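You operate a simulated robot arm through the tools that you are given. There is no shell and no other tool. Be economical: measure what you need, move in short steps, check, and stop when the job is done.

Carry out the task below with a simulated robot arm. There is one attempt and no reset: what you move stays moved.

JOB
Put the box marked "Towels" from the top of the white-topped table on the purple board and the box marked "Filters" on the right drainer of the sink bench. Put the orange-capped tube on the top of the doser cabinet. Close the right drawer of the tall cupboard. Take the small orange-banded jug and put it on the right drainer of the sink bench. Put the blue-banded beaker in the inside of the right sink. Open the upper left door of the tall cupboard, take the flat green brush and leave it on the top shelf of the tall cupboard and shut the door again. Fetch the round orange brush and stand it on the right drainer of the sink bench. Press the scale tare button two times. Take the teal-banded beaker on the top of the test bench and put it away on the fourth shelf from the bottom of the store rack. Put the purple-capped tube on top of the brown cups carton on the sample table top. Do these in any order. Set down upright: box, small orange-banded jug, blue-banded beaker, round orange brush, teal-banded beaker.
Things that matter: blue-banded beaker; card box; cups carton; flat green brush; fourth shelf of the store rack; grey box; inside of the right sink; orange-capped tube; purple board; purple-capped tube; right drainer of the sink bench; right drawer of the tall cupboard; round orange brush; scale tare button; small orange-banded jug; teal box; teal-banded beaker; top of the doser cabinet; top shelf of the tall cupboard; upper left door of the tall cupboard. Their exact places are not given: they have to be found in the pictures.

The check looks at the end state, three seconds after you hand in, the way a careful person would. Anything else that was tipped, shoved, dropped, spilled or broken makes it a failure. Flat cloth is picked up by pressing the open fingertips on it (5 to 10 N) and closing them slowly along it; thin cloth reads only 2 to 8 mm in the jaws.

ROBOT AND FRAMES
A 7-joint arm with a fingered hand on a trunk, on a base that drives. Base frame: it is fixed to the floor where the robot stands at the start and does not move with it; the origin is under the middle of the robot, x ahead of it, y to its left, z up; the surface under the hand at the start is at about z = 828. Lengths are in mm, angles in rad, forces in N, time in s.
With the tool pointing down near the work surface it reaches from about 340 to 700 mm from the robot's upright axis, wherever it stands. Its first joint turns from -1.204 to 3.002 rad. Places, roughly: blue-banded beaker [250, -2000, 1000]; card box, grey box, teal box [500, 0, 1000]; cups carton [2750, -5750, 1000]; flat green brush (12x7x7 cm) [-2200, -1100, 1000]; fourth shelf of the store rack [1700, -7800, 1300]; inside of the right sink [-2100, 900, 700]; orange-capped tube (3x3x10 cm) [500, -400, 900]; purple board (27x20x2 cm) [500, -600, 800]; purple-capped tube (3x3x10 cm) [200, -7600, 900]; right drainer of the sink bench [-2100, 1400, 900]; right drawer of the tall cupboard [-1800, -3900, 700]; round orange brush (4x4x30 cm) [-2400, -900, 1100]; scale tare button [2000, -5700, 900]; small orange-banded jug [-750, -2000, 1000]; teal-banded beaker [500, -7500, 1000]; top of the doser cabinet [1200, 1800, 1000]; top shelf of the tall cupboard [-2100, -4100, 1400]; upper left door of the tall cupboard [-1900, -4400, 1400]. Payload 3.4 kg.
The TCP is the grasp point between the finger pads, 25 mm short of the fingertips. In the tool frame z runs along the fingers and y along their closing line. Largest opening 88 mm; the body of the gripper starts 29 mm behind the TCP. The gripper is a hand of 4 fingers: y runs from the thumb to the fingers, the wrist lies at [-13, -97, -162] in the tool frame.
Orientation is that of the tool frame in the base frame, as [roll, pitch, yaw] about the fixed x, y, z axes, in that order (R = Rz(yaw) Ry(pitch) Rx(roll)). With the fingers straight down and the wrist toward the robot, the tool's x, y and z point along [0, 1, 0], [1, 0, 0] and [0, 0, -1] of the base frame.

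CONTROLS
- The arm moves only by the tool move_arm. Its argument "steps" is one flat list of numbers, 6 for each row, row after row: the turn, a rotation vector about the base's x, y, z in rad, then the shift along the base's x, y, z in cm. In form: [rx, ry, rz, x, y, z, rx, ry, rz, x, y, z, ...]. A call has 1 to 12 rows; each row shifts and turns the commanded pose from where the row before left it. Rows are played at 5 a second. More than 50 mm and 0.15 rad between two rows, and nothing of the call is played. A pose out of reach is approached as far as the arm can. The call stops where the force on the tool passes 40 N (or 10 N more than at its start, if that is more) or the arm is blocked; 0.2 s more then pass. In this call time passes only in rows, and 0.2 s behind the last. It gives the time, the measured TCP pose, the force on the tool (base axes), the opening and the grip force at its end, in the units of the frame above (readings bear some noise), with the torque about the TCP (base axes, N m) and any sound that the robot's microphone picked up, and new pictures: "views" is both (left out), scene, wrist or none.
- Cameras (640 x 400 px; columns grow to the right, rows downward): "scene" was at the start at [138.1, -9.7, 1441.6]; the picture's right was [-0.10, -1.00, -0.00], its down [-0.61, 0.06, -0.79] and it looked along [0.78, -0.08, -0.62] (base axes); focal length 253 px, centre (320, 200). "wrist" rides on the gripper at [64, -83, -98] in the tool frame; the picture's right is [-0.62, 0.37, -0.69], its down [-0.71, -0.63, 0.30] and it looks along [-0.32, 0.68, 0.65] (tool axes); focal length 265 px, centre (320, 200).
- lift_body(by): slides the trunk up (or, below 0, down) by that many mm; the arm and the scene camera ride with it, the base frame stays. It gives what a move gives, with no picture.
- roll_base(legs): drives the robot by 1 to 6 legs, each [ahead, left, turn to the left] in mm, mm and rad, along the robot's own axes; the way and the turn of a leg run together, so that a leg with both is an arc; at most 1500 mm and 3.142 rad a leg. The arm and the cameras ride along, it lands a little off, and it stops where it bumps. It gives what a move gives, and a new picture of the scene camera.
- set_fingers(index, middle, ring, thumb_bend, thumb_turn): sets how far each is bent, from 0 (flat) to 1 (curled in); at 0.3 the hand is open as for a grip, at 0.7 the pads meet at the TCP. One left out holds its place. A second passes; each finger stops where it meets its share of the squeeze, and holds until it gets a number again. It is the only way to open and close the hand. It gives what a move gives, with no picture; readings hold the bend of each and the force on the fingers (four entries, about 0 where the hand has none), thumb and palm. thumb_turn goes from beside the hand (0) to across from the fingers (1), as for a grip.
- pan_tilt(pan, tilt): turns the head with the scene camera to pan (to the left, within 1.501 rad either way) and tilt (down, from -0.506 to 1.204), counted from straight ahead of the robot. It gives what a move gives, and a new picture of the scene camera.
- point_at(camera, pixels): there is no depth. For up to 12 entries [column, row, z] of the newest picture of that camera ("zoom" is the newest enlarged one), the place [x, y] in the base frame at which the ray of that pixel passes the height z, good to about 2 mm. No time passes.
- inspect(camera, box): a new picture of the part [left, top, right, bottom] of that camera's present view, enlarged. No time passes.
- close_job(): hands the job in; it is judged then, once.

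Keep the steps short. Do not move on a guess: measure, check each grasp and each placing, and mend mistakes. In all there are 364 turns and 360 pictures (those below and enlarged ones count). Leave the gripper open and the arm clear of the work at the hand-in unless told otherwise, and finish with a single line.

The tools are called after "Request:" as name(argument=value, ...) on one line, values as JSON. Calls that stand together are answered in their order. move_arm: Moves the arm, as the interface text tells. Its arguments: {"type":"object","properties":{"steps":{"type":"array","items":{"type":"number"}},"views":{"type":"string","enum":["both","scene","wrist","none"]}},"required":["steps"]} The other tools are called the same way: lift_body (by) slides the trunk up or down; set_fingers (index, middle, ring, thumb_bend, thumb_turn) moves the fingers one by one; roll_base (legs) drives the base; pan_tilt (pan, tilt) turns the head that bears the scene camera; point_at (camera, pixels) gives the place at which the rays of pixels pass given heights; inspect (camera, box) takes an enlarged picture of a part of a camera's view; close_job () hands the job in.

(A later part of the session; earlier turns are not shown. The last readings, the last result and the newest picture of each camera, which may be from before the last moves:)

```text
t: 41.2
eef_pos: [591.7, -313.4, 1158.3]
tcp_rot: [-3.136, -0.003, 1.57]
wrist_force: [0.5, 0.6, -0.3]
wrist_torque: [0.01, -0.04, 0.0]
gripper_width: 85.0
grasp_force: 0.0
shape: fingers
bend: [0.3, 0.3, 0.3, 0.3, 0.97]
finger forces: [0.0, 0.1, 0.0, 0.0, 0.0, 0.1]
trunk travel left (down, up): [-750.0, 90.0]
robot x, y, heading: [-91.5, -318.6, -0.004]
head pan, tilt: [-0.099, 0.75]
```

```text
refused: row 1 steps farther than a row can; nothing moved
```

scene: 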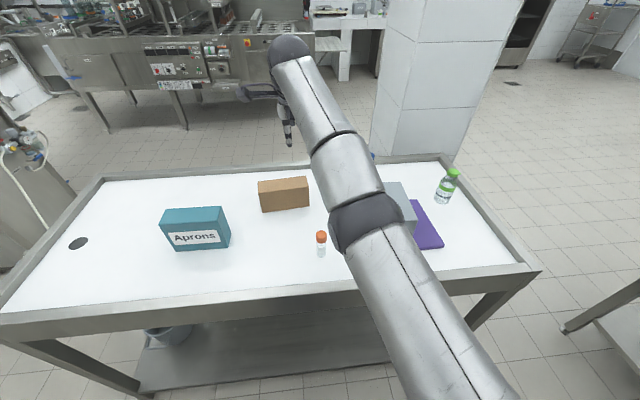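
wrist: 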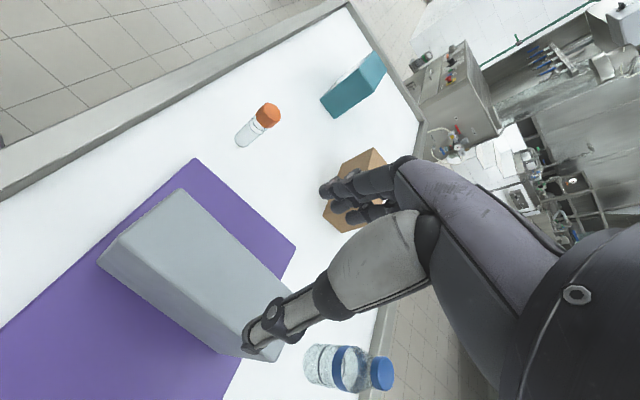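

Request:
move_arm(steps=[0, 0, 0, -3.3, -1.5, -2, 0, 0, 0, -3.3, -1.5, -2, 0, 0, 0, -3.3, -1.5, -2, 0, 0, 0, -3.4, -1.5, -2])

```text
t: 42.2
eef_pos: [603.7, -330.2, 1134.9]
tcp_rot: [-3.136, -0.002, 1.57]
wrist_force: [0.2, 0.2, 1.0]
wrist_torque: [0.0, -0.01, -0.04]
gripper_width: 85.0
grasp_force: 0.1
shape: fingers
bend: [0.3, 0.3, 0.3, 0.3, 0.97]
finger forces: [0.0, 0.0, 0.0, 0.0, 0.0, 0.0]
out of reach, approached as far as the arm can: row 1, 2, 3, 4
trunk travel left (down, up): [-750.0, 90.0]
robot x, y, heading: [-89.4, -322.2, -0.007]
head pan, tilt: [-0.099, 0.75]
```

scene: 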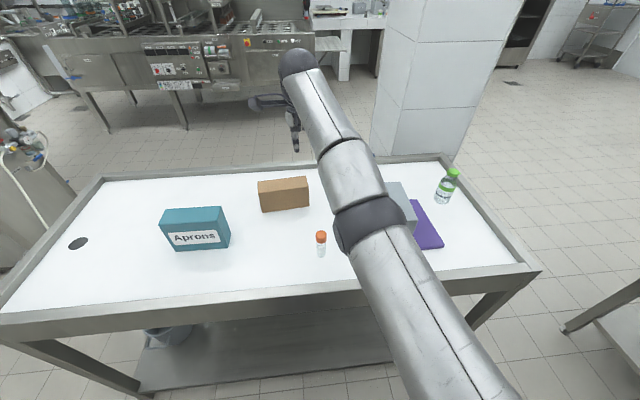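
wrist: 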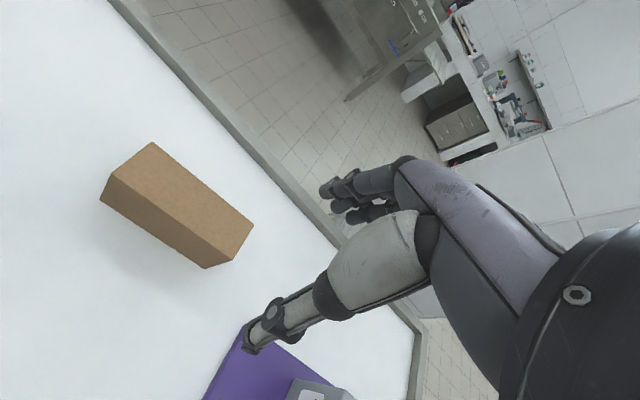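

The arm can't come inward here (first joint near its lower limit). With its range favouring the left, I drive right 200 mm so the tube is on the robot's left front, then bring the hand left and in.

Request:
roll_base(legs=[[0, -200, 0]])

Request:
move_arm(steps=[0, 0, 0, 0, 4, 0, 0, 0, 0, 0, 4, 0, 0, 0, 0, 0, 4, 0, 0, 0, 0, 0, 4, 0, 0, 0, 0, -4, 0, 0, 0, 0, 0, -4, 0, 0, 0, 0, 0, -4, 0, 0])

```text
t: 43.9
eef_pos: [602.0, -531.1, 1136.2]
tcp_rot: [-3.135, -0.004, 1.57]
wrist_force: [-0.3, 0.3, -0.1]
wrist_torque: [0.01, 0.01, 0.0]
gripper_width: 85.1
grasp_force: 0.1
shape: fingers
bend: [0.3, 0.3, 0.3, 0.3, 0.97]
finger forces: [0.0, 0.0, 0.0, 0.0, 0.0, 0.1]
trunk travel left (down, up): [-750.0, 90.0]
robot x, y, heading: [-88.7, -523.1, -0.007]
head pan, tilt: [-0.099, 0.75]
```

scene: 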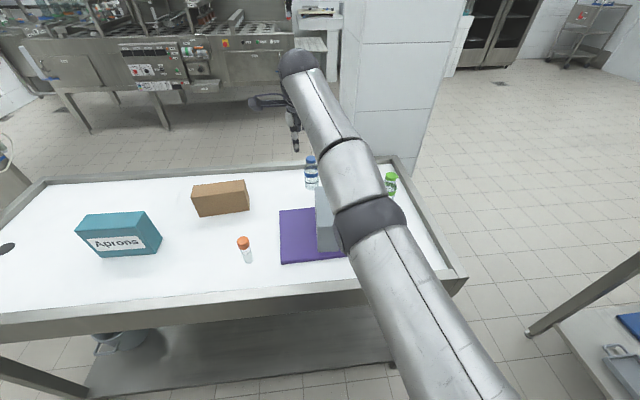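

```text
t: 45.5
eef_pos: [431.5, -401.6, 1127.7]
tcp_rot: [-3.137, -0.01, 1.567]
wrist_force: [0.5, 0.3, 0.8]
wrist_torque: [0.02, -0.02, 0.02]
gripper_width: 84.9
grasp_force: 0.1
shape: fingers
bend: [0.3, 0.3, 0.3, 0.3, 0.98]
finger forces: [0.0, 0.1, 0.0, 0.1, 0.0, 0.0]
out of reach, approached as far as the arm can: row 1, 2, 3, 4
trunk travel left (down, up): [-750.0, 90.0]
robot x, y, heading: [-91.5, -519.4, -0.006]
head pan, tilt: [-0.099, 0.75]
```

scene: 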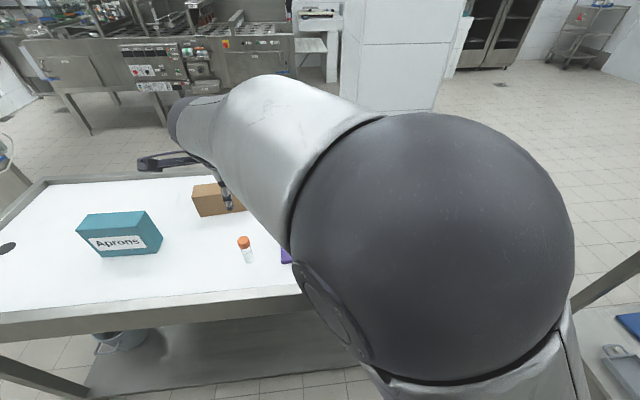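
wrist: 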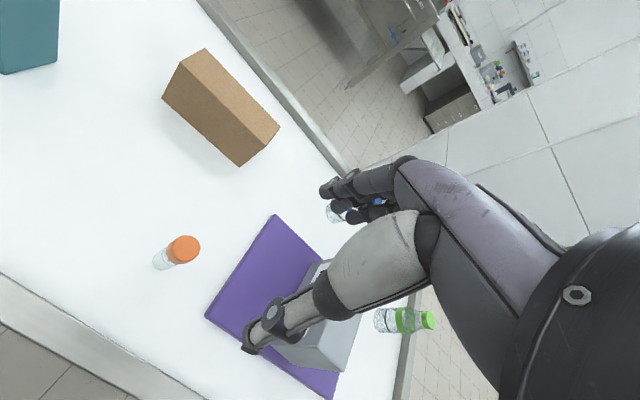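

Now the hand is near. I measure the tube in the wrist picture.

Request:
point_at(camera="wrist", pixels=[[185, 248, 922], [160, 264, 830], [185, 248, 930]])

Request:
move_arm(steps=[0, 0, 0, 2.0, 2.0, -3, 0, 0, 0, 0, 0, -4, 0, 0, 0, 0, 0, -4])

```text
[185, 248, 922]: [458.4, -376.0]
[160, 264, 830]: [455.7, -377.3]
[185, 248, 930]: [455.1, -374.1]
```

```text
t: 46.5
eef_pos: [468.9, -401.9, 1042.8]
tcp_rot: [3.141, -0.081, 1.514]
wrist_force: [-1.3, -0.3, -0.2]
wrist_torque: [-0.05, -0.02, 0.02]
gripper_width: 84.9
grasp_force: 0.1
shape: fingers
bend: [0.3, 0.3, 0.3, 0.3, 0.98]
finger forces: [0.0, 0.0, 0.0, 0.0, 0.1, 0.0]
trunk travel left (down, up): [-750.0, 90.0]
robot x, y, heading: [-92.3, -519.2, -0.007]
head pan, tilt: [-0.099, 0.75]
stopped in row 3: the arm was blocked; the commanded pose is now the measured one
```

scene: 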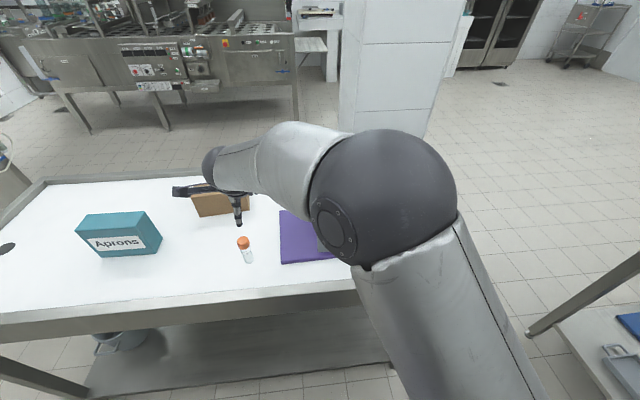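
wrist: 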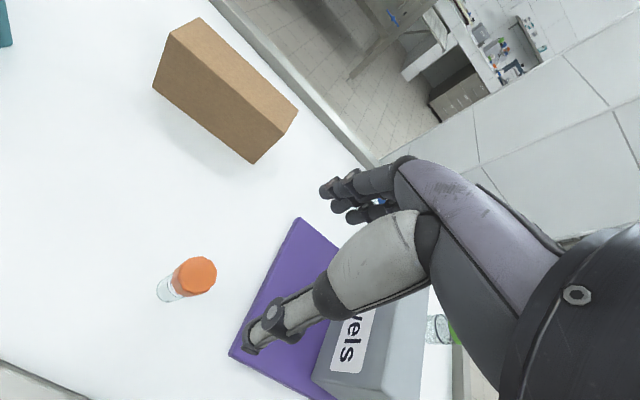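

Re-level the hand, slowly, and move left toward the tube.

Request:
move_arm(steps=[-0.027, 0, 0.018, -0.3, 0.9, 0, -0.027, 0, 0.018, -0.3, 0.9, 0, -0.027, 0, 0.018, -0.4, 0.9, 0], views="wrist")

```text
t: 47.5
eef_pos: [477.7, -397.3, 1062.1]
tcp_rot: [3.141, -0.07, 1.514]
wrist_force: [-0.4, -0.1, -0.4]
wrist_torque: [0.0, 0.0, 0.03]
gripper_width: 84.9
grasp_force: 0.0
shape: fingers
bend: [0.3, 0.3, 0.3, 0.3, 0.98]
finger forces: [0.0, 0.0, 0.1, 0.1, 0.0, 0.0]
trunk travel left (down, up): [-750.0, 90.0]
robot x, y, heading: [-91.8, -521.5, -0.007]
head pan, tilt: [-0.099, 0.75]
stopped in row 3: the arm was blocked; the commanded pose is now the measured one
```

wrist: 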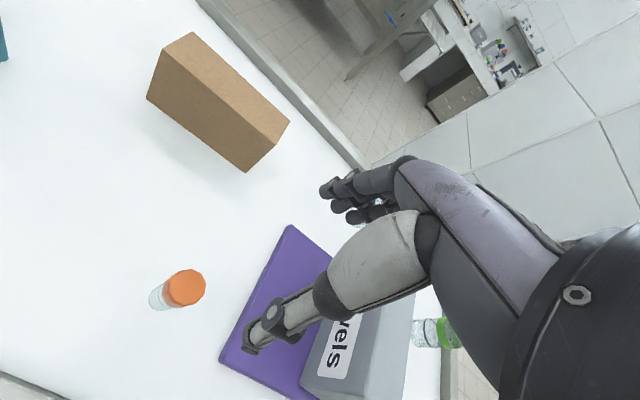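

Blocked again, likely elbow against the head. I go back to the start-like relative pose (522,-168,1169 ahead of the robot) to regain that arm shape.

Request:
move_arm(steps=[0, 0, 0, 0, -2, 3, -0.02, 0, 0.014, 0, -4, 2, -0.02, 0, 0.014, 0, -4, 2, -0.02, 0, 0.014, -1, -4, 2, -0.01, 0, 0.014, -1, -4, 2, 0, 0, 0, -1, -4, 0, 0, 0, 0, -1, -4, 0, 0, 0, 0, -1, -3, 0])

```text
t: 49.2
eef_pos: [425.5, -687.5, 1171.1]
tcp_rot: [3.14, 0.004, 1.575]
wrist_force: [-0.2, -0.6, 0.1]
wrist_torque: [0.03, 0.01, 0.0]
gripper_width: 85.1
grasp_force: 0.1
shape: fingers
bend: [0.3, 0.3, 0.3, 0.3, 0.98]
finger forces: [0.0, 0.0, 0.1, 0.0, 0.0, 0.0]
trunk travel left (down, up): [-750.0, 90.0]
robot x, y, heading: [-93.8, -520.1, -0.008]
head pan, tilt: [-0.099, 0.75]
```

scene: 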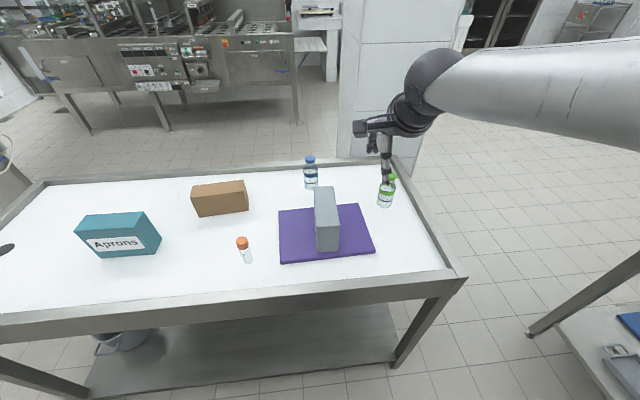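
wrist: 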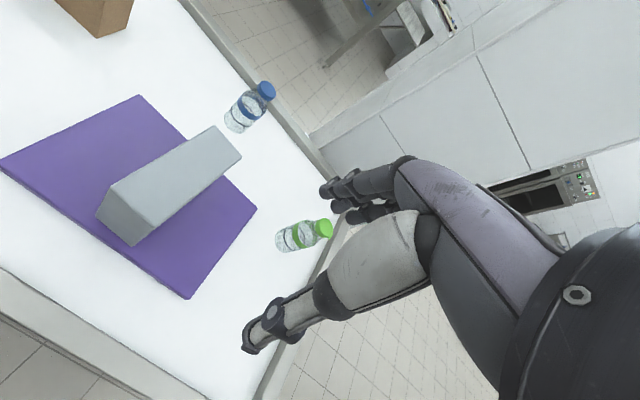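

Good shape regained. I drive so the hand is above the tube: ahead 30, left 312.

Request:
roll_base(legs=[[30, 312, 0]])

Request:
move_arm(steps=[0, 0, 0, 0, 0, -3, 0, 0, 0, 0, 0, -3, 0, 0, 0, 0, 0, -3, 0, 0, 0, 0, 0, -3])

```text
t: 51.3
eef_pos: [457.9, -375.0, 1171.1]
tcp_rot: [3.139, 0.007, 1.573]
wrist_force: [0.5, -0.2, 0.4]
wrist_torque: [0.0, -0.05, -0.03]
gripper_width: 85.0
grasp_force: 0.1
shape: fingers
bend: [0.3, 0.3, 0.3, 0.3, 0.98]
finger forces: [0.0, 0.1, 0.0, 0.0, 0.0, 0.0]
trunk travel left (down, up): [-750.0, 90.0]
robot x, y, heading: [-59.4, -213.9, -0.008]
head pan, tilt: [-0.099, 0.75]
```

scene: 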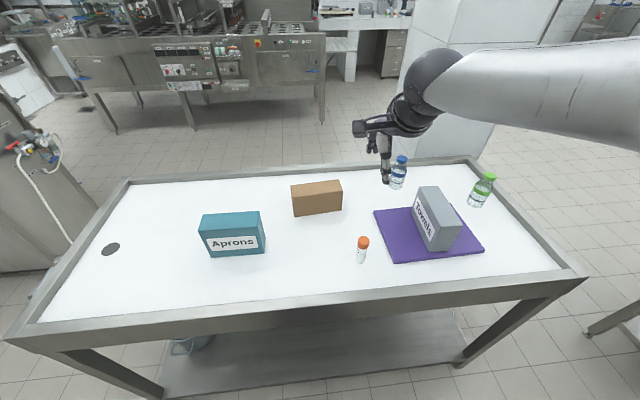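

```text
t: 52.3
eef_pos: [458.5, -376.9, 1050.5]
tcp_rot: [3.139, 0.006, 1.573]
wrist_force: [0.4, 0.5, 0.1]
wrist_torque: [0.01, 0.03, -0.01]
gripper_width: 84.9
grasp_force: 0.1
shape: fingers
bend: [0.3, 0.3, 0.3, 0.3, 0.98]
finger forces: [0.0, 0.0, 0.0, 0.0, 0.0, 0.0]
trunk travel left (down, up): [-750.0, 90.0]
robot x, y, heading: [-58.9, -214.0, -0.011]
head pan, tilt: [-0.099, 0.75]
```

scene: 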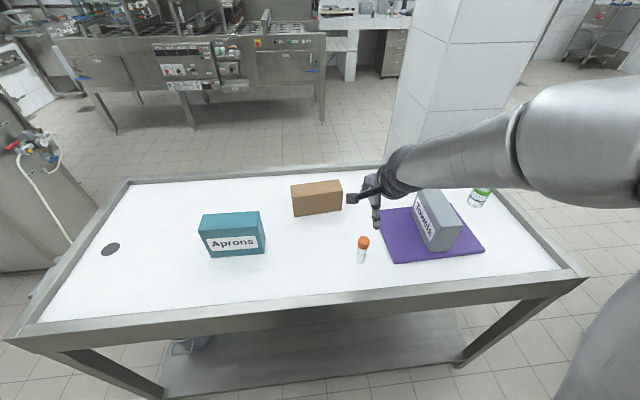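
wrist: 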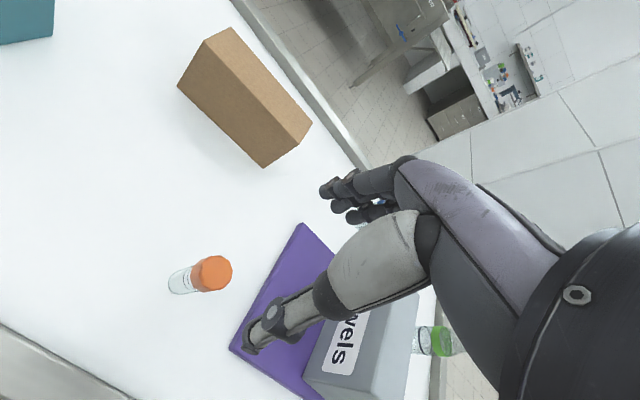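

Good. I re-measure the cap and base in this picture.

Request:
point_at(camera="wrist", pixels=[[213, 273, 922], [172, 283, 830], [232, 272, 926]])

Request:
move_arm(steps=[0, 0, 0, 0, 0, -3, 0, 0, 0, 0, 0, -3, 0, 0, 0, 0, 0, -2.5])

```text
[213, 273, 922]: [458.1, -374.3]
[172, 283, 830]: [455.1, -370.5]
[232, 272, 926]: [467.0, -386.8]
```

```text
t: 53.1
eef_pos: [458.6, -377.4, 963.8]
tcp_rot: [-3.141, 0.006, 1.572]
wrist_force: [0.0, -0.3, -0.3]
wrist_torque: [-0.01, 0.0, 0.0]
gripper_width: 84.9
grasp_force: 0.0
shape: fingers
bend: [0.3, 0.3, 0.3, 0.3, 0.98]
finger forces: [0.0, 0.0, 0.1, 0.0, 0.0, 0.0]
trunk travel left (down, up): [-750.0, 90.0]
robot x, y, heading: [-56.6, -212.8, -0.007]
head pan, tilt: [-0.099, 0.75]
```

scene: 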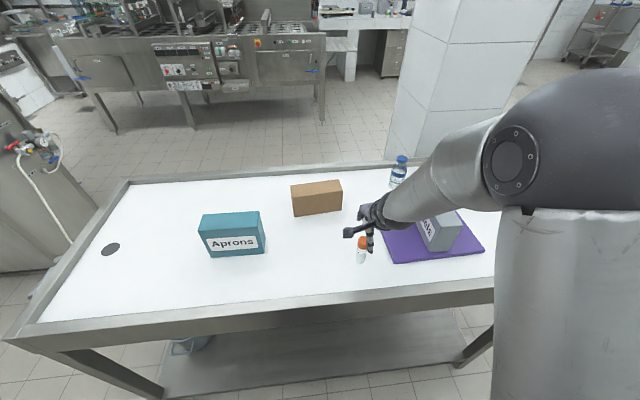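
wrist: 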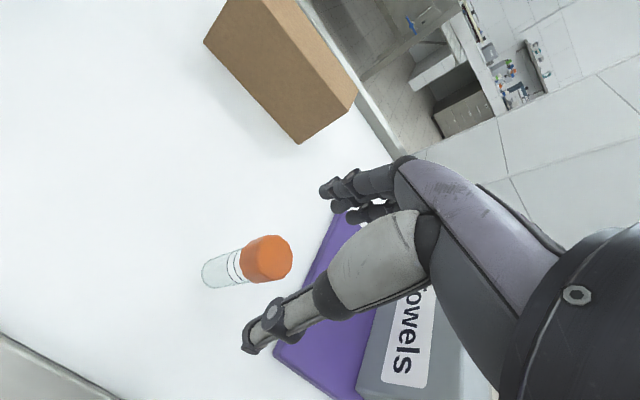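

Request:
point_at(camera="wrist", pixels=[[275, 257, 926], [205, 273, 832]])

Request:
move_arm(steps=[0, 0, 0, -0.1, 0.2, -2, 0, 0, 0, 0, 0, -2, 0, 0, 0, 0, 0, -1.6])

```text
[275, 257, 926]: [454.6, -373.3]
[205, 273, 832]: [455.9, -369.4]
```

```text
t: 53.9
eef_pos: [458.6, -376.4, 908.3]
tcp_rot: [3.141, 0.008, 1.572]
wrist_force: [-0.6, 0.5, 0.2]
wrist_torque: [0.0, 0.01, 0.0]
gripper_width: 84.9
grasp_force: 0.0
shape: fingers
bend: [0.3, 0.3, 0.3, 0.3, 0.98]
finger forces: [0.1, 0.1, 0.1, 0.0, 0.0, 0.1]
trunk travel left (down, up): [-750.0, 90.0]
robot x, y, heading: [-63.3, -214.3, -0.009]
head pan, tilt: [-0.099, 0.75]
```

scene: 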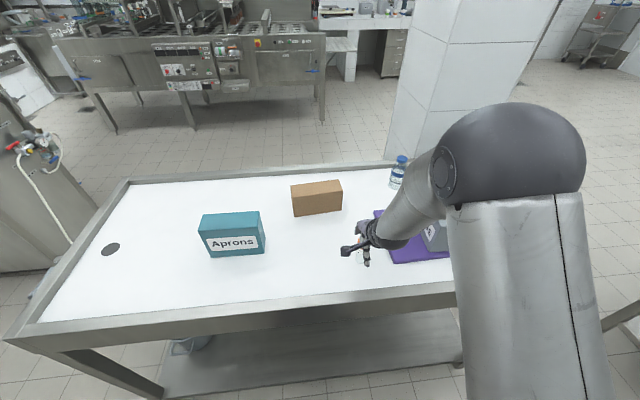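
wrist: 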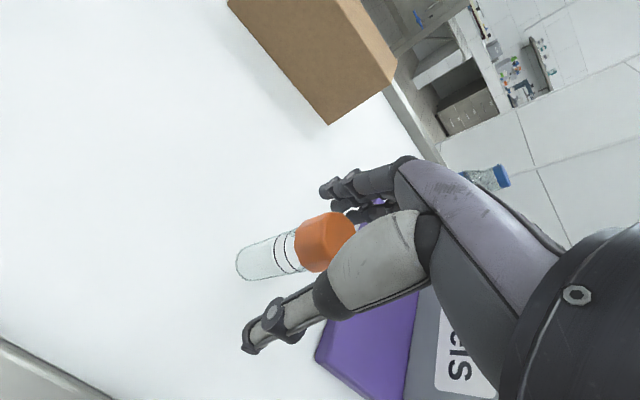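

Close on the tube.

Request:
set_fingers(index=0.65, middle=0.65, ring=0.65, thumb_bend=0.65)

Request:
move_arm(steps=[0, 0, 0, 0, 0, 1, 0, 0, 0, 0, 0, 1])

```text
t: 54.9
eef_pos: [456.7, -375.9, 909.0]
tcp_rot: [3.139, 0.007, 1.572]
wrist_force: [-0.7, -0.2, -0.4]
wrist_torque: [0.01, 0.01, -0.02]
gripper_width: 17.8
grasp_force: 3.8
shape: fingers
bend: [0.61, 0.63, 0.65, 0.61, 0.97]
finger forces: [2.0, 1.7, 0.0, 0.0, 3.6, 0.0]
trunk travel left (down, up): [-750.0, 90.0]
robot x, y, heading: [-60.5, -215.0, -0.01]
head pan, tilt: [-0.099, 0.75]
```

```text
t: 55.5
eef_pos: [458.3, -375.5, 928.3]
tcp_rot: [3.138, 0.005, 1.571]
wrist_force: [0.1, -0.4, -0.2]
wrist_torque: [0.02, 0.0, 0.01]
gripper_width: 18.2
grasp_force: 3.8
shape: fingers
bend: [0.61, 0.63, 0.65, 0.61, 0.97]
finger forces: [2.0, 1.8, 0.0, 0.0, 3.6, 0.1]
trunk travel left (down, up): [-750.0, 90.0]
robot x, y, heading: [-58.0, -213.8, -0.01]
head pan, tilt: [-0.099, 0.75]
```

scene: 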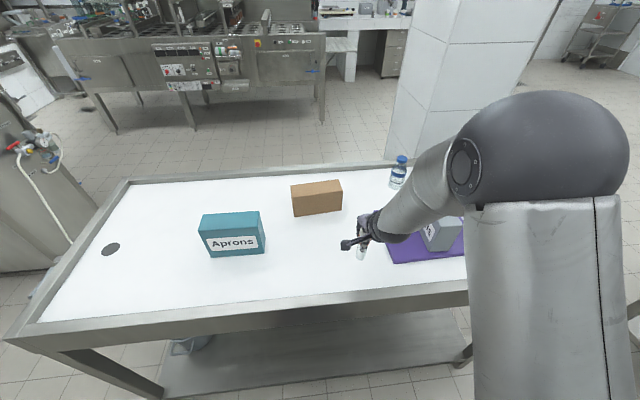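
wrist: 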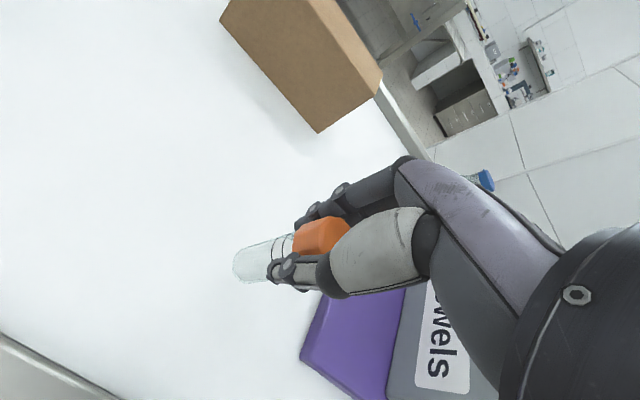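

The tube is lifted but only 4 N; tighten a bit and raise.

Request:
set_fingers(index=0.75, middle=0.75, ring=0.6, thumb_bend=0.72)

Request:
move_arm(steps=[0, 0, 0, 0, 0, 4, 0, 0, 0, 0, 0, 5, 0, 0, 0, 0, 0, 5, 0, 0, 0, 0, 0, 5, 0, 0, 0, 0, 0, 5])

```text
t: 56.5
eef_pos: [458.2, -375.5, 928.6]
tcp_rot: [3.141, 0.006, 1.573]
wrist_force: [0.2, 0.5, -0.2]
wrist_torque: [-0.04, -0.01, 0.0]
gripper_width: 16.1
grasp_force: 14.3
shape: fingers
bend: [0.71, 0.65, 0.6, 0.61, 0.95]
finger forces: [7.7, 7.5, 0.1, 0.1, 13.4, 0.1]
trunk travel left (down, up): [-750.0, 90.0]
robot x, y, heading: [-61.9, -211.8, -0.008]
head pan, tilt: [-0.099, 0.75]
```

```text
t: 57.7
eef_pos: [455.9, -378.9, 1168.7]
tcp_rot: [3.141, 0.002, 1.571]
wrist_force: [-0.3, -0.1, -0.1]
wrist_torque: [0.02, -0.05, 0.01]
gripper_width: 15.7
grasp_force: 14.2
shape: fingers
bend: [0.72, 0.66, 0.6, 0.61, 0.95]
finger forces: [7.9, 7.3, 0.0, 0.1, 13.1, 0.0]
trunk travel left (down, up): [-750.0, 90.0]
robot x, y, heading: [-58.9, -213.5, -0.01]
head pan, tilt: [-0.099, 0.75]
```

scene: 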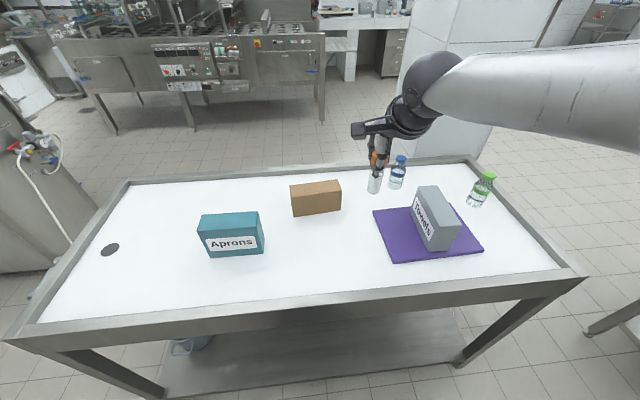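
wrist: 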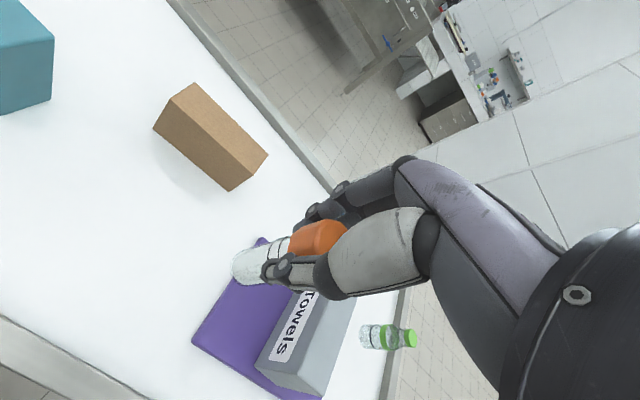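

Held (14 N). Now I drive to the doser cabinet: back a little, then left.

Request:
pan_tilt(pan=0.3, tilt=0.5)

Request:
roll_base(legs=[[-40, 0, 0], [0, 1500, 0]])

```text
t: 58.6
eef_pos: [456.4, -374.8, 1168.2]
tcp_rot: [3.138, 0.006, 1.573]
wrist_force: [-0.4, 0.6, -0.7]
wrist_torque: [-0.02, 0.0, 0.0]
gripper_width: 15.9
grasp_force: 14.3
shape: fingers
bend: [0.72, 0.66, 0.6, 0.61, 0.95]
finger forces: [8.0, 7.3, 0.0, 0.0, 13.1, 0.0]
trunk travel left (down, up): [-750.0, 90.0]
robot x, y, heading: [-59.1, -213.6, -0.007]
head pan, tilt: [0.3, 0.499]
```

scene: 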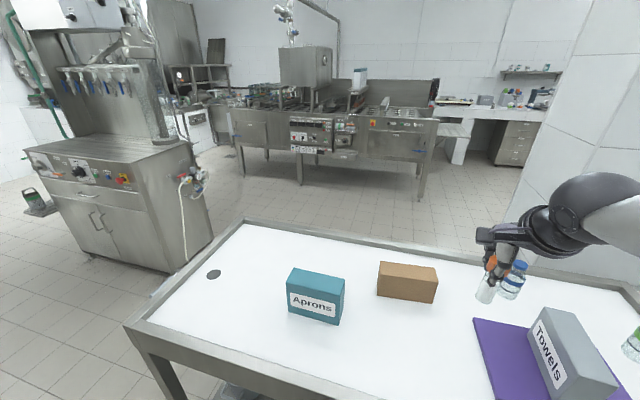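

```text
t: 66.5
eef_pos: [441.9, 1117.5, 1167.7]
tcp_rot: [3.138, 0.007, 1.551]
wrist_force: [-0.7, -0.1, -0.7]
wrist_torque: [0.02, 0.0, 0.04]
gripper_width: 15.6
grasp_force: 14.3
shape: fingers
bend: [0.72, 0.66, 0.6, 0.61, 0.95]
finger forces: [8.2, 7.3, 0.0, 0.0, 13.2, 0.1]
trunk travel left (down, up): [-750.0, 90.0]
robot x, y, heading: [-69.4, 1290.4, -0.027]
head pan, tilt: [0.3, 0.499]
```

scene: 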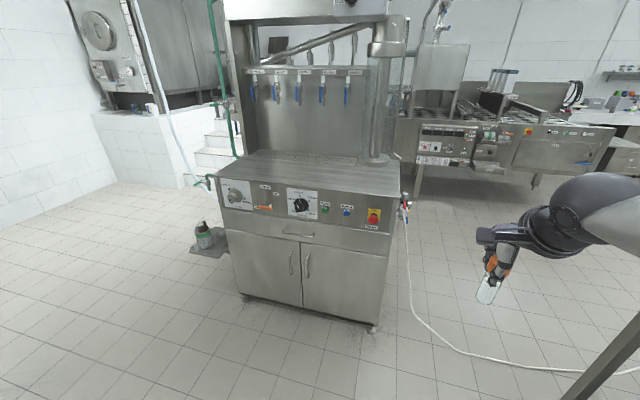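

I measure the cabinet.

Request:
point_at(camera="scene", pixels=[[376, 330, 0], [245, 300, 0], [393, 197, 900], [393, 197, 950], [393, 197, 1000], [215, 178, 950], [390, 166, 950], [253, 154, 950], [305, 175, 950], [340, 180, 950]])

Request:
inspect(camera="scene", box=[180, 100, 440, 260])

```text
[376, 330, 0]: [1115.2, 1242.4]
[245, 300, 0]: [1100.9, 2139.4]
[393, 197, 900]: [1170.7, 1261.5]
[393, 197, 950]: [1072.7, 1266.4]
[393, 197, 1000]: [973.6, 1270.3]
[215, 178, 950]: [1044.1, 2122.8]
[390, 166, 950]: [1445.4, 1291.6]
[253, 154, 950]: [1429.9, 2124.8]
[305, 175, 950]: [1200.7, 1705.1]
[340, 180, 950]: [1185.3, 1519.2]
```

```text
2.46 times, centred on (310, 180) of scene
```

zoom: 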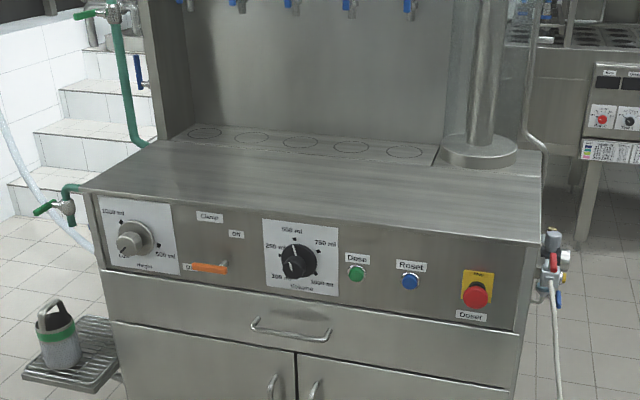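

Cabinet top spans about x 1080–1450, y 1270–2130. I drive ahead 680 first, then left 480, keeping distance to its front.

Request:
roll_base(legs=[[640, 0, 0.027], [0, 480, 0]])

Request:
pan_tilt(pan=-0.1, tilt=0.8)

```text
t: 72.5
eef_pos: [1088.5, 1589.4, 1168.1]
tcp_rot: [3.139, 0.007, 1.562]
wrist_force: [-0.3, -0.2, -0.6]
wrist_torque: [0.0, 0.01, 0.0]
gripper_width: 16.0
grasp_force: 14.4
shape: fingers
bend: [0.72, 0.66, 0.6, 0.61, 0.95]
finger forces: [8.1, 7.2, 0.1, 0.0, 13.3, 0.0]
trunk travel left (down, up): [-750.0, 90.0]
robot x, y, heading: [572.4, 1755.5, -0.017]
head pan, tilt: [0.3, 0.499]
```

scene: 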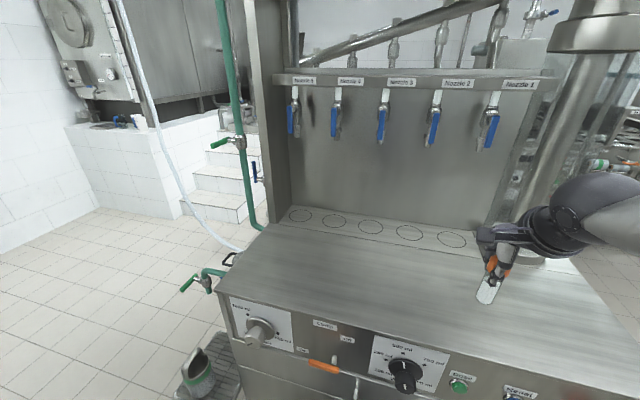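

```text
t: 73.4
eef_pos: [1086.8, 1589.3, 1168.9]
tcp_rot: [3.141, 0.005, 1.563]
wrist_force: [-0.5, 1.0, 0.2]
wrist_torque: [-0.01, 0.02, 0.02]
gripper_width: 16.0
grasp_force: 15.0
shape: fingers
bend: [0.72, 0.66, 0.6, 0.61, 0.95]
finger forces: [8.1, 7.3, 0.1, 0.1, 13.1, 0.0]
trunk travel left (down, up): [-750.0, 90.0]
robot x, y, heading: [574.9, 1754.9, -0.013]
head pan, tilt: [-0.099, 0.799]
```

scene: 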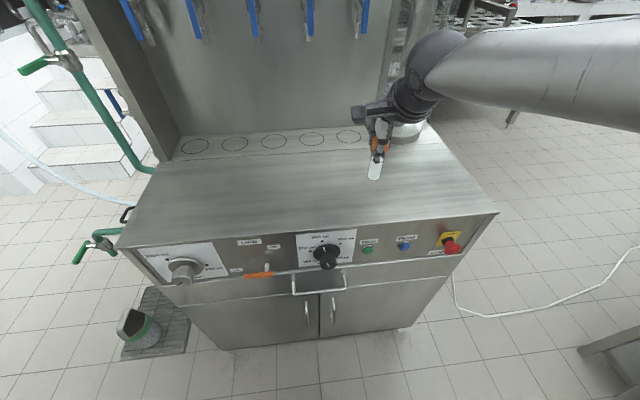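

Request:
point_at(camera="scene", pixels=[[497, 212, 850], [497, 212, 900], [497, 212, 950], [117, 244, 900], [330, 225, 900], [330, 155, 900], [405, 142, 900], [117, 244, 950], [330, 225, 850]])

```text
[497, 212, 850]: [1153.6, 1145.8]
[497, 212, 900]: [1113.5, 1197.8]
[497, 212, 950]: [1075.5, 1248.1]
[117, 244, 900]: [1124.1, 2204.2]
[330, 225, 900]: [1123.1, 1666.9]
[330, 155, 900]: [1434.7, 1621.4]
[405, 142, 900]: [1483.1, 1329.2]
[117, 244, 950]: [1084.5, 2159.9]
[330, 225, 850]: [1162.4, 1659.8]
```

Top is about z=940, front edge x≈1083. I move the tube to x≈1180 and lower towards z≈1040.

Request:
move_arm(steps=[0, 0, 0, 3, 0, 0, 0, 0, 0, 3, 0, 0, 0, 0, 0, 3, 0, -2, 0, 0, 0, 0, 0, -4, 0, 0, 0, 0, 0, -4])

```text
t: 74.6
eef_pos: [1178.9, 1587.5, 1066.3]
tcp_rot: [3.14, 0.008, 1.564]
wrist_force: [-0.2, 0.1, -1.1]
wrist_torque: [0.0, 0.01, 0.0]
gripper_width: 15.5
grasp_force: 14.7
shape: fingers
bend: [0.72, 0.72, 0.6, 0.61, 0.95]
finger forces: [8.2, 7.7, 0.0, 0.0, 13.3, 0.0]
trunk travel left (down, up): [-750.0, 90.0]
robot x, y, heading: [571.2, 1752.6, -0.02]
head pan, tilt: [-0.099, 0.799]
```

scene: 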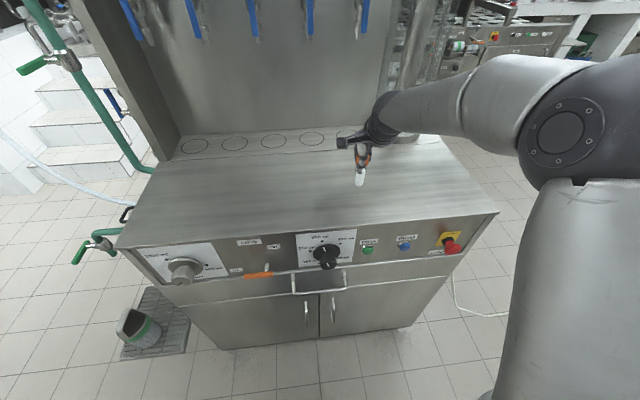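
wrist: 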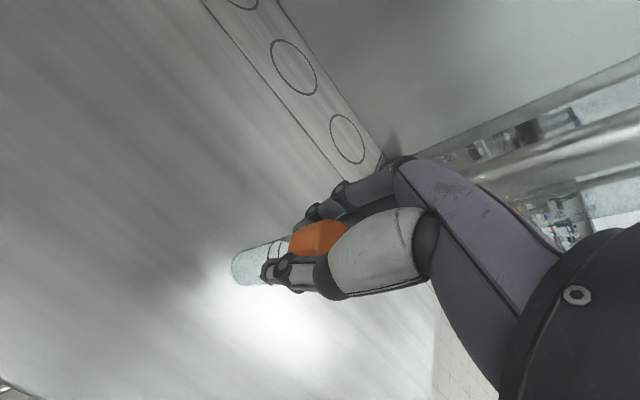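

Lower slowly to touch.

Request:
move_arm(steps=[0, 0, 0, 0, 0, -1, 0, 0, 0, 0, 0, -1, 0, 0, 0, 0, 0, -0.5, 0, 0, 0, 0, 0, -0.5], views="scene")

```text
t: 75.6
eef_pos: [1176.8, 1587.6, 1038.7]
tcp_rot: [3.138, 0.005, 1.561]
wrist_force: [-1.2, 1.1, -0.4]
wrist_torque: [0.0, 0.0, -0.02]
gripper_width: 15.6
grasp_force: 14.4
shape: fingers
bend: [0.72, 0.72, 0.6, 0.61, 0.95]
finger forces: [8.2, 7.8, 0.0, 0.0, 13.3, 0.0]
trunk travel left (down, up): [-750.0, 90.0]
robot x, y, heading: [572.9, 1756.2, -0.017]
head pan, tilt: [-0.099, 0.799]
```

scene: 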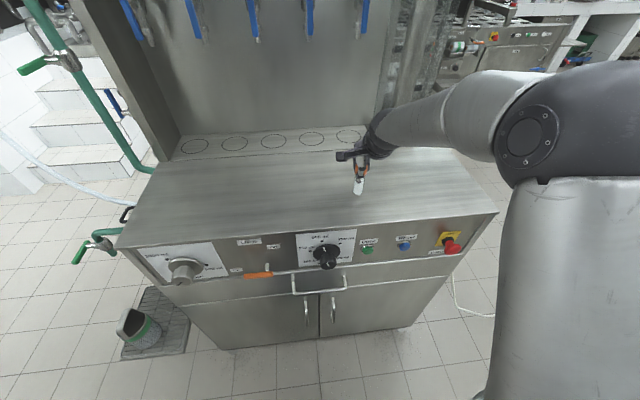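

Request:
move_arm(steps=[0, 0, 0, 0, 0, -0.4, 0, 0, 0, 0, 0, -0.4, 0, 0, 0, 0, 0, -0.4, 0, 0, 0, 0, 0, -0.4], views="wrist")

```text
t: 76.6
eef_pos: [1175.6, 1587.6, 1023.9]
tcp_rot: [3.132, 0.008, 1.562]
wrist_force: [0.5, -0.7, 17.0]
wrist_torque: [0.03, 0.07, 0.0]
gripper_width: 13.9
grasp_force: 16.8
shape: fingers
bend: [0.74, 0.73, 0.6, 0.62, 0.95]
finger forces: [9.3, 9.7, 0.1, 0.0, 14.8, 0.1]
trunk travel left (down, up): [-750.0, 90.0]
robot x, y, heading: [571.5, 1751.1, -0.017]
head pan, tilt: [-0.099, 0.799]
```

wrist: 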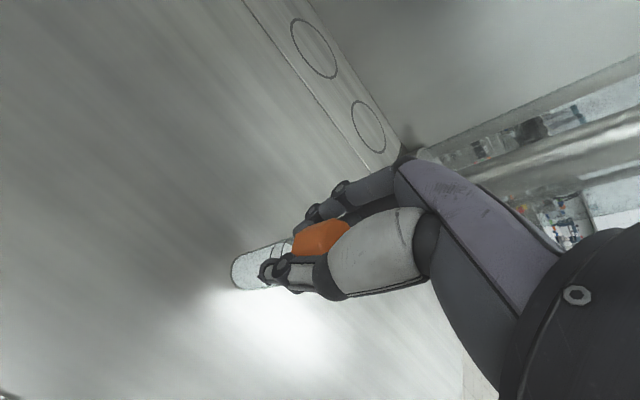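

Contact (17 N). Relieve 2 mm, then open.

Request:
move_arm(steps=[0, 0, 0, 0, 0, 0.2], views="none")

Request:
set_fingers(index=0.3, middle=0.3, ring=0.3, thumb_bend=0.3)

Request:
move_arm(steps=[0, 0, 0, 0, 0, 3, 0, 0, 0, 0, 0, 4, 0, 0, 0, 0, 0, 4, 0, 0, 0, -3, 0, 3, 0, 0, 0, -3, 0, 0, 0, 0, 0, -3, 0, 0])

```text
t: 77.0
eef_pos: [1175.4, 1589.3, 1026.2]
tcp_rot: [3.139, 0.008, 1.563]
wrist_force: [0.7, -0.3, 12.6]
wrist_torque: [0.04, 0.04, -0.01]
gripper_width: 14.1
grasp_force: 16.5
shape: fingers
bend: [0.74, 0.73, 0.6, 0.62, 0.95]
finger forces: [9.1, 9.7, 0.0, 0.0, 14.8, 0.0]
trunk travel left (down, up): [-750.0, 90.0]
robot x, y, heading: [576.3, 1752.8, -0.013]
head pan, tilt: [-0.099, 0.799]
```

```text
t: 78.0
eef_pos: [1177.0, 1588.4, 1024.7]
tcp_rot: [3.14, 0.006, 1.563]
wrist_force: [0.3, -0.6, -0.2]
wrist_torque: [0.0, 0.02, -0.04]
gripper_width: 84.4
grasp_force: 0.2
shape: fingers
bend: [0.3, 0.3, 0.3, 0.3, 0.97]
finger forces: [0.1, 0.0, 0.0, 0.1, 0.0, 0.0]
trunk travel left (down, up): [-750.0, 90.0]
robot x, y, heading: [577.9, 1751.0, -0.024]
head pan, tilt: [-0.099, 0.799]
```

```text
t: 79.4
eef_pos: [1085.7, 1585.0, 1162.9]
tcp_rot: [3.141, -0.004, 1.561]
wrist_force: [-0.2, -0.8, 1.1]
wrist_torque: [0.1, 0.03, 0.0]
gripper_width: 84.6
grasp_force: 0.0
shape: fingers
bend: [0.3, 0.3, 0.3, 0.3, 0.97]
finger forces: [0.1, 0.0, 0.0, 0.1, 0.0, 0.0]
trunk travel left (down, up): [-750.0, 90.0]
robot x, y, heading: [572.4, 1753.1, -0.016]
head pan, tilt: [-0.099, 0.799]
```

scene: 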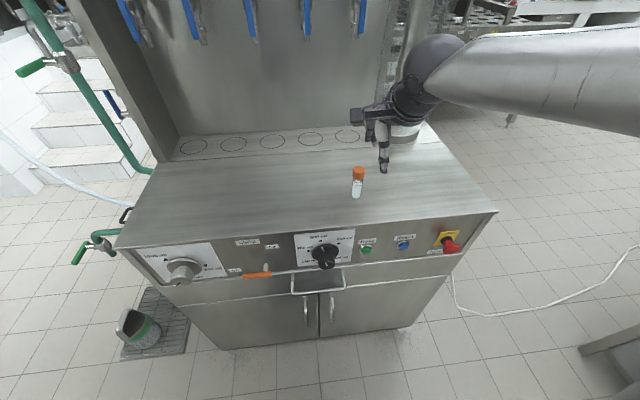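
wrist: 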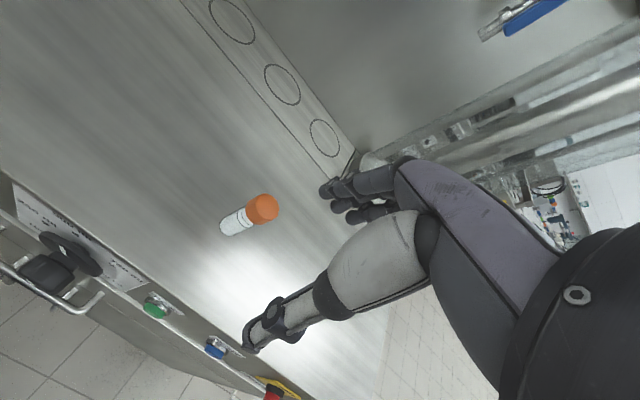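

The tube stands upright. Next the card box. I drive back to the table front: back 590, right 1500 and 365.

Request:
roll_base(legs=[[-600, 0, 0.016], [0, -1500, 0], [0, -365, 0]])

Request:
pan_tilt(pan=0, tilt=1.1)

```text
t: 91.7
eef_pos: [482.9, -254.5, 1164.3]
tcp_rot: [3.141, 0.006, 1.57]
wrist_force: [0.3, -0.3, 0.5]
wrist_torque: [0.0, 0.0, 0.0]
gripper_width: 84.6
grasp_force: 0.2
shape: fingers
bend: [0.3, 0.3, 0.3, 0.3, 0.97]
finger forces: [0.1, 0.0, 0.0, 0.1, 0.1, 0.1]
trunk travel left (down, up): [-750.0, 90.0]
robot x, y, heading: [-31.4, -97.4, -0.004]
head pan, tilt: [-0.099, 0.799]
```

scene: 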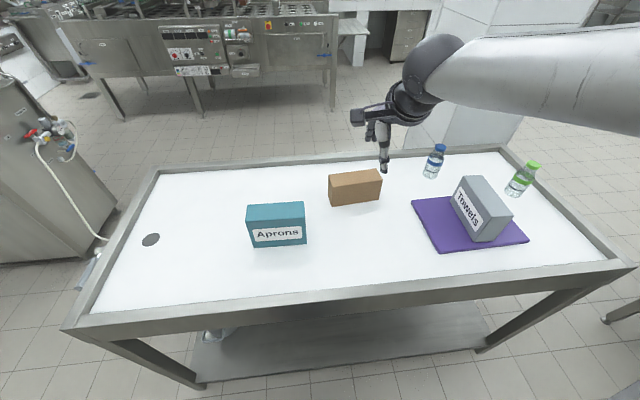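

```text
t: 92.5
eef_pos: [485.3, -253.9, 1164.1]
tcp_rot: [3.14, 0.007, 1.569]
wrist_force: [0.5, 0.3, 0.6]
wrist_torque: [-0.01, -0.01, 0.0]
gripper_width: 84.6
grasp_force: 0.1
shape: fingers
bend: [0.3, 0.3, 0.3, 0.3, 0.97]
finger forces: [0.1, 0.0, 0.1, 0.0, 0.1, 0.1]
trunk travel left (down, up): [-750.0, 90.0]
robot x, y, heading: [-31.8, -89.6, -0.011]
head pan, tilt: [0.0, 1.1]
```

scene: 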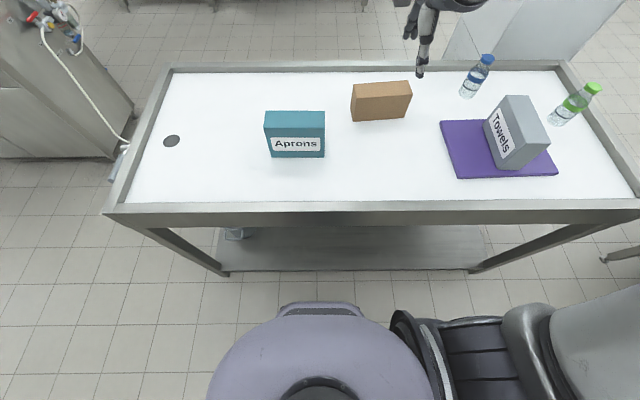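

I measure the base's front, the table's edge and the card box.

Request:
point_at(camera="scene", pixels=[[320, 302, 0], [320, 302, 300], [320, 302, 200], [320, 212, 820], [350, 271, 200], [353, 122, 828], [407, 118, 828], [352, 91, 905], [411, 81, 905], [411, 81, 915], [411, 95, 905], [354, 102, 905]])

```text
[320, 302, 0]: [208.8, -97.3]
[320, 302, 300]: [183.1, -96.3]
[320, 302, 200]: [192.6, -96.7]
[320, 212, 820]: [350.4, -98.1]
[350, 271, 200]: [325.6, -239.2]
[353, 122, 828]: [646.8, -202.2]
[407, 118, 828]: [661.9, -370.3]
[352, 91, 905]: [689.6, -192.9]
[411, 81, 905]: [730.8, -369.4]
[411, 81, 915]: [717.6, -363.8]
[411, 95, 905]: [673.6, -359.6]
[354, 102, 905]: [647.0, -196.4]
```

The base has room for 90 mm more. Drive ahead 88, then move the hand over the card box and turn it 0.09 rad to the box's axis.

Request:
roll_base(legs=[[88, -10, 0]])

Request:
move_arm(steps=[0, 0, 0.03, 3.6, -0.6, -3, 0, 0, 0.03, 3.6, -0.6, -3, 0, 0, 0.03, 3.5, -0.6, -3, 0, 0, 0, 0, 0, -4])

```text
t: 93.6
eef_pos: [573.2, -265.2, 1163.8]
tcp_rot: [3.14, 0.005, 1.571]
wrist_force: [0.7, 0.0, -1.0]
wrist_torque: [-0.02, 0.01, 0.01]
gripper_width: 84.2
grasp_force: 0.0
shape: fingers
bend: [0.3, 0.3, 0.3, 0.3, 0.97]
finger forces: [0.1, 0.0, 0.1, 0.1, 0.2, 0.1]
trunk travel left (down, up): [-750.0, 90.0]
robot x, y, heading: [54.7, -106.2, -0.006]
head pan, tilt: [0.0, 1.1]
```

scene: 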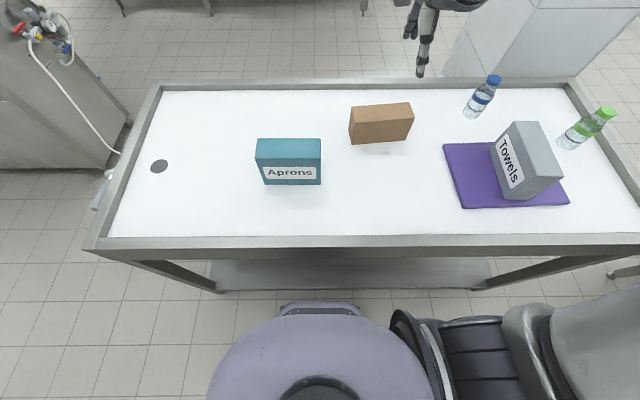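

```text
t: 94.6
eef_pos: [679.7, -282.7, 1034.4]
tcp_rot: [3.138, 0.007, 1.661]
wrist_force: [-0.5, -0.4, -0.4]
wrist_torque: [0.02, 0.03, 0.0]
gripper_width: 84.6
grasp_force: 0.1
shape: fingers
bend: [0.3, 0.3, 0.3, 0.3, 0.97]
finger forces: [0.0, 0.1, 0.1, 0.0, 0.0, 0.0]
trunk travel left (down, up): [-750.0, 90.0]
robot x, y, heading: [59.6, -104.1, -0.01]
head pan, tilt: [0.0, 1.1]
```

scene: 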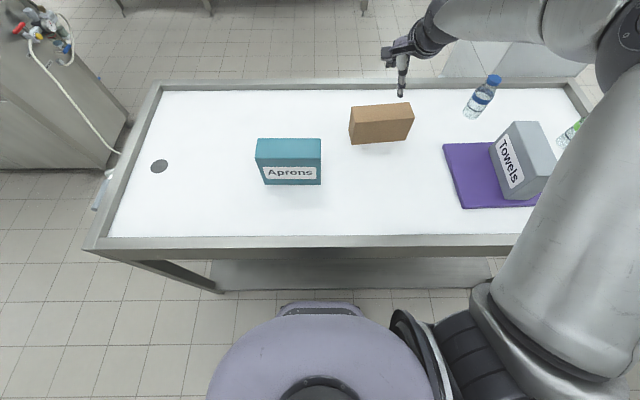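
wrist: 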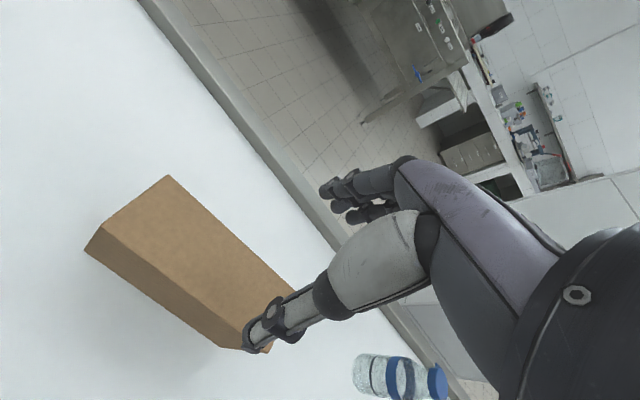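

Request:
point_at(camera="wrist", pixels=[[86, 249, 828], [103, 222, 890], [103, 222, 905], [103, 222, 920], [170, 177, 905], [170, 177, 915], [170, 177, 895], [220, 346, 828]])

```text
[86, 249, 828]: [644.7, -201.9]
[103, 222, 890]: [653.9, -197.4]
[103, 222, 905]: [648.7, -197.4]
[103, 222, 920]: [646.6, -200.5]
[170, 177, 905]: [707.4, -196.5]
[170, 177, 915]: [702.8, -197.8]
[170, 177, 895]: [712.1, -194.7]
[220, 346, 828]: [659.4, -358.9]
```

Card box: top ≈915, centre (683,-283). Descend to z≈898.

Request:
move_arm(steps=[0, 0, 0, 0.2, 0, -4, 0, 0, 0, 0, 0, -4, 0, 0, 0, 0, 0, -3, 0, 0, 0, 0, 0, -2.6])

```text
t: 95.6
eef_pos: [682.3, -284.2, 898.3]
tcp_rot: [3.138, 0.005, 1.659]
wrist_force: [-0.7, -0.6, 1.6]
wrist_torque: [0.01, 0.06, -0.02]
gripper_width: 85.8
grasp_force: 0.8
shape: fingers
bend: [0.3, 0.3, 0.3, 0.3, 0.97]
finger forces: [0.8, 0.0, 0.0, 0.0, 1.0, 0.1]
trunk travel left (down, up): [-750.0, 90.0]
robot x, y, heading: [54.1, -102.6, -0.008]
head pan, tilt: [0.0, 1.1]
```

scene: 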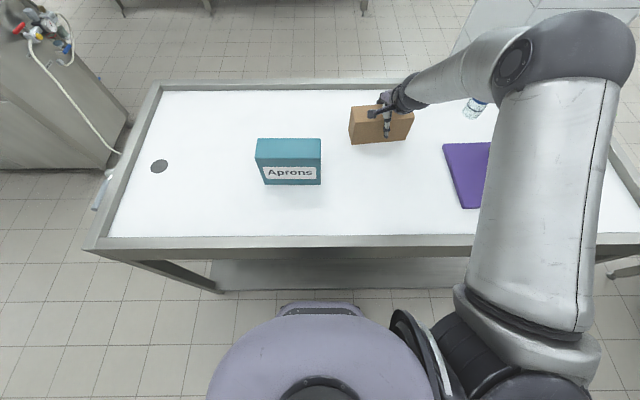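
wrist: 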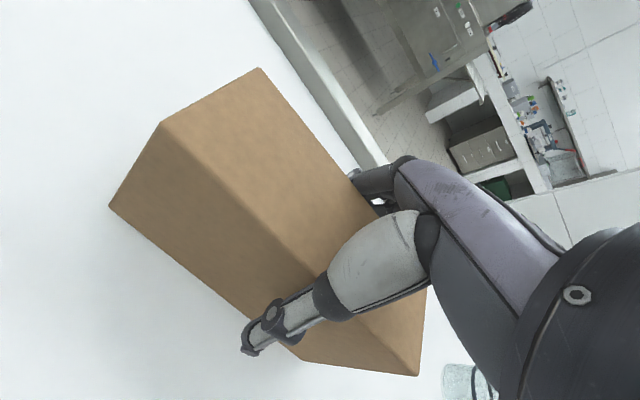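

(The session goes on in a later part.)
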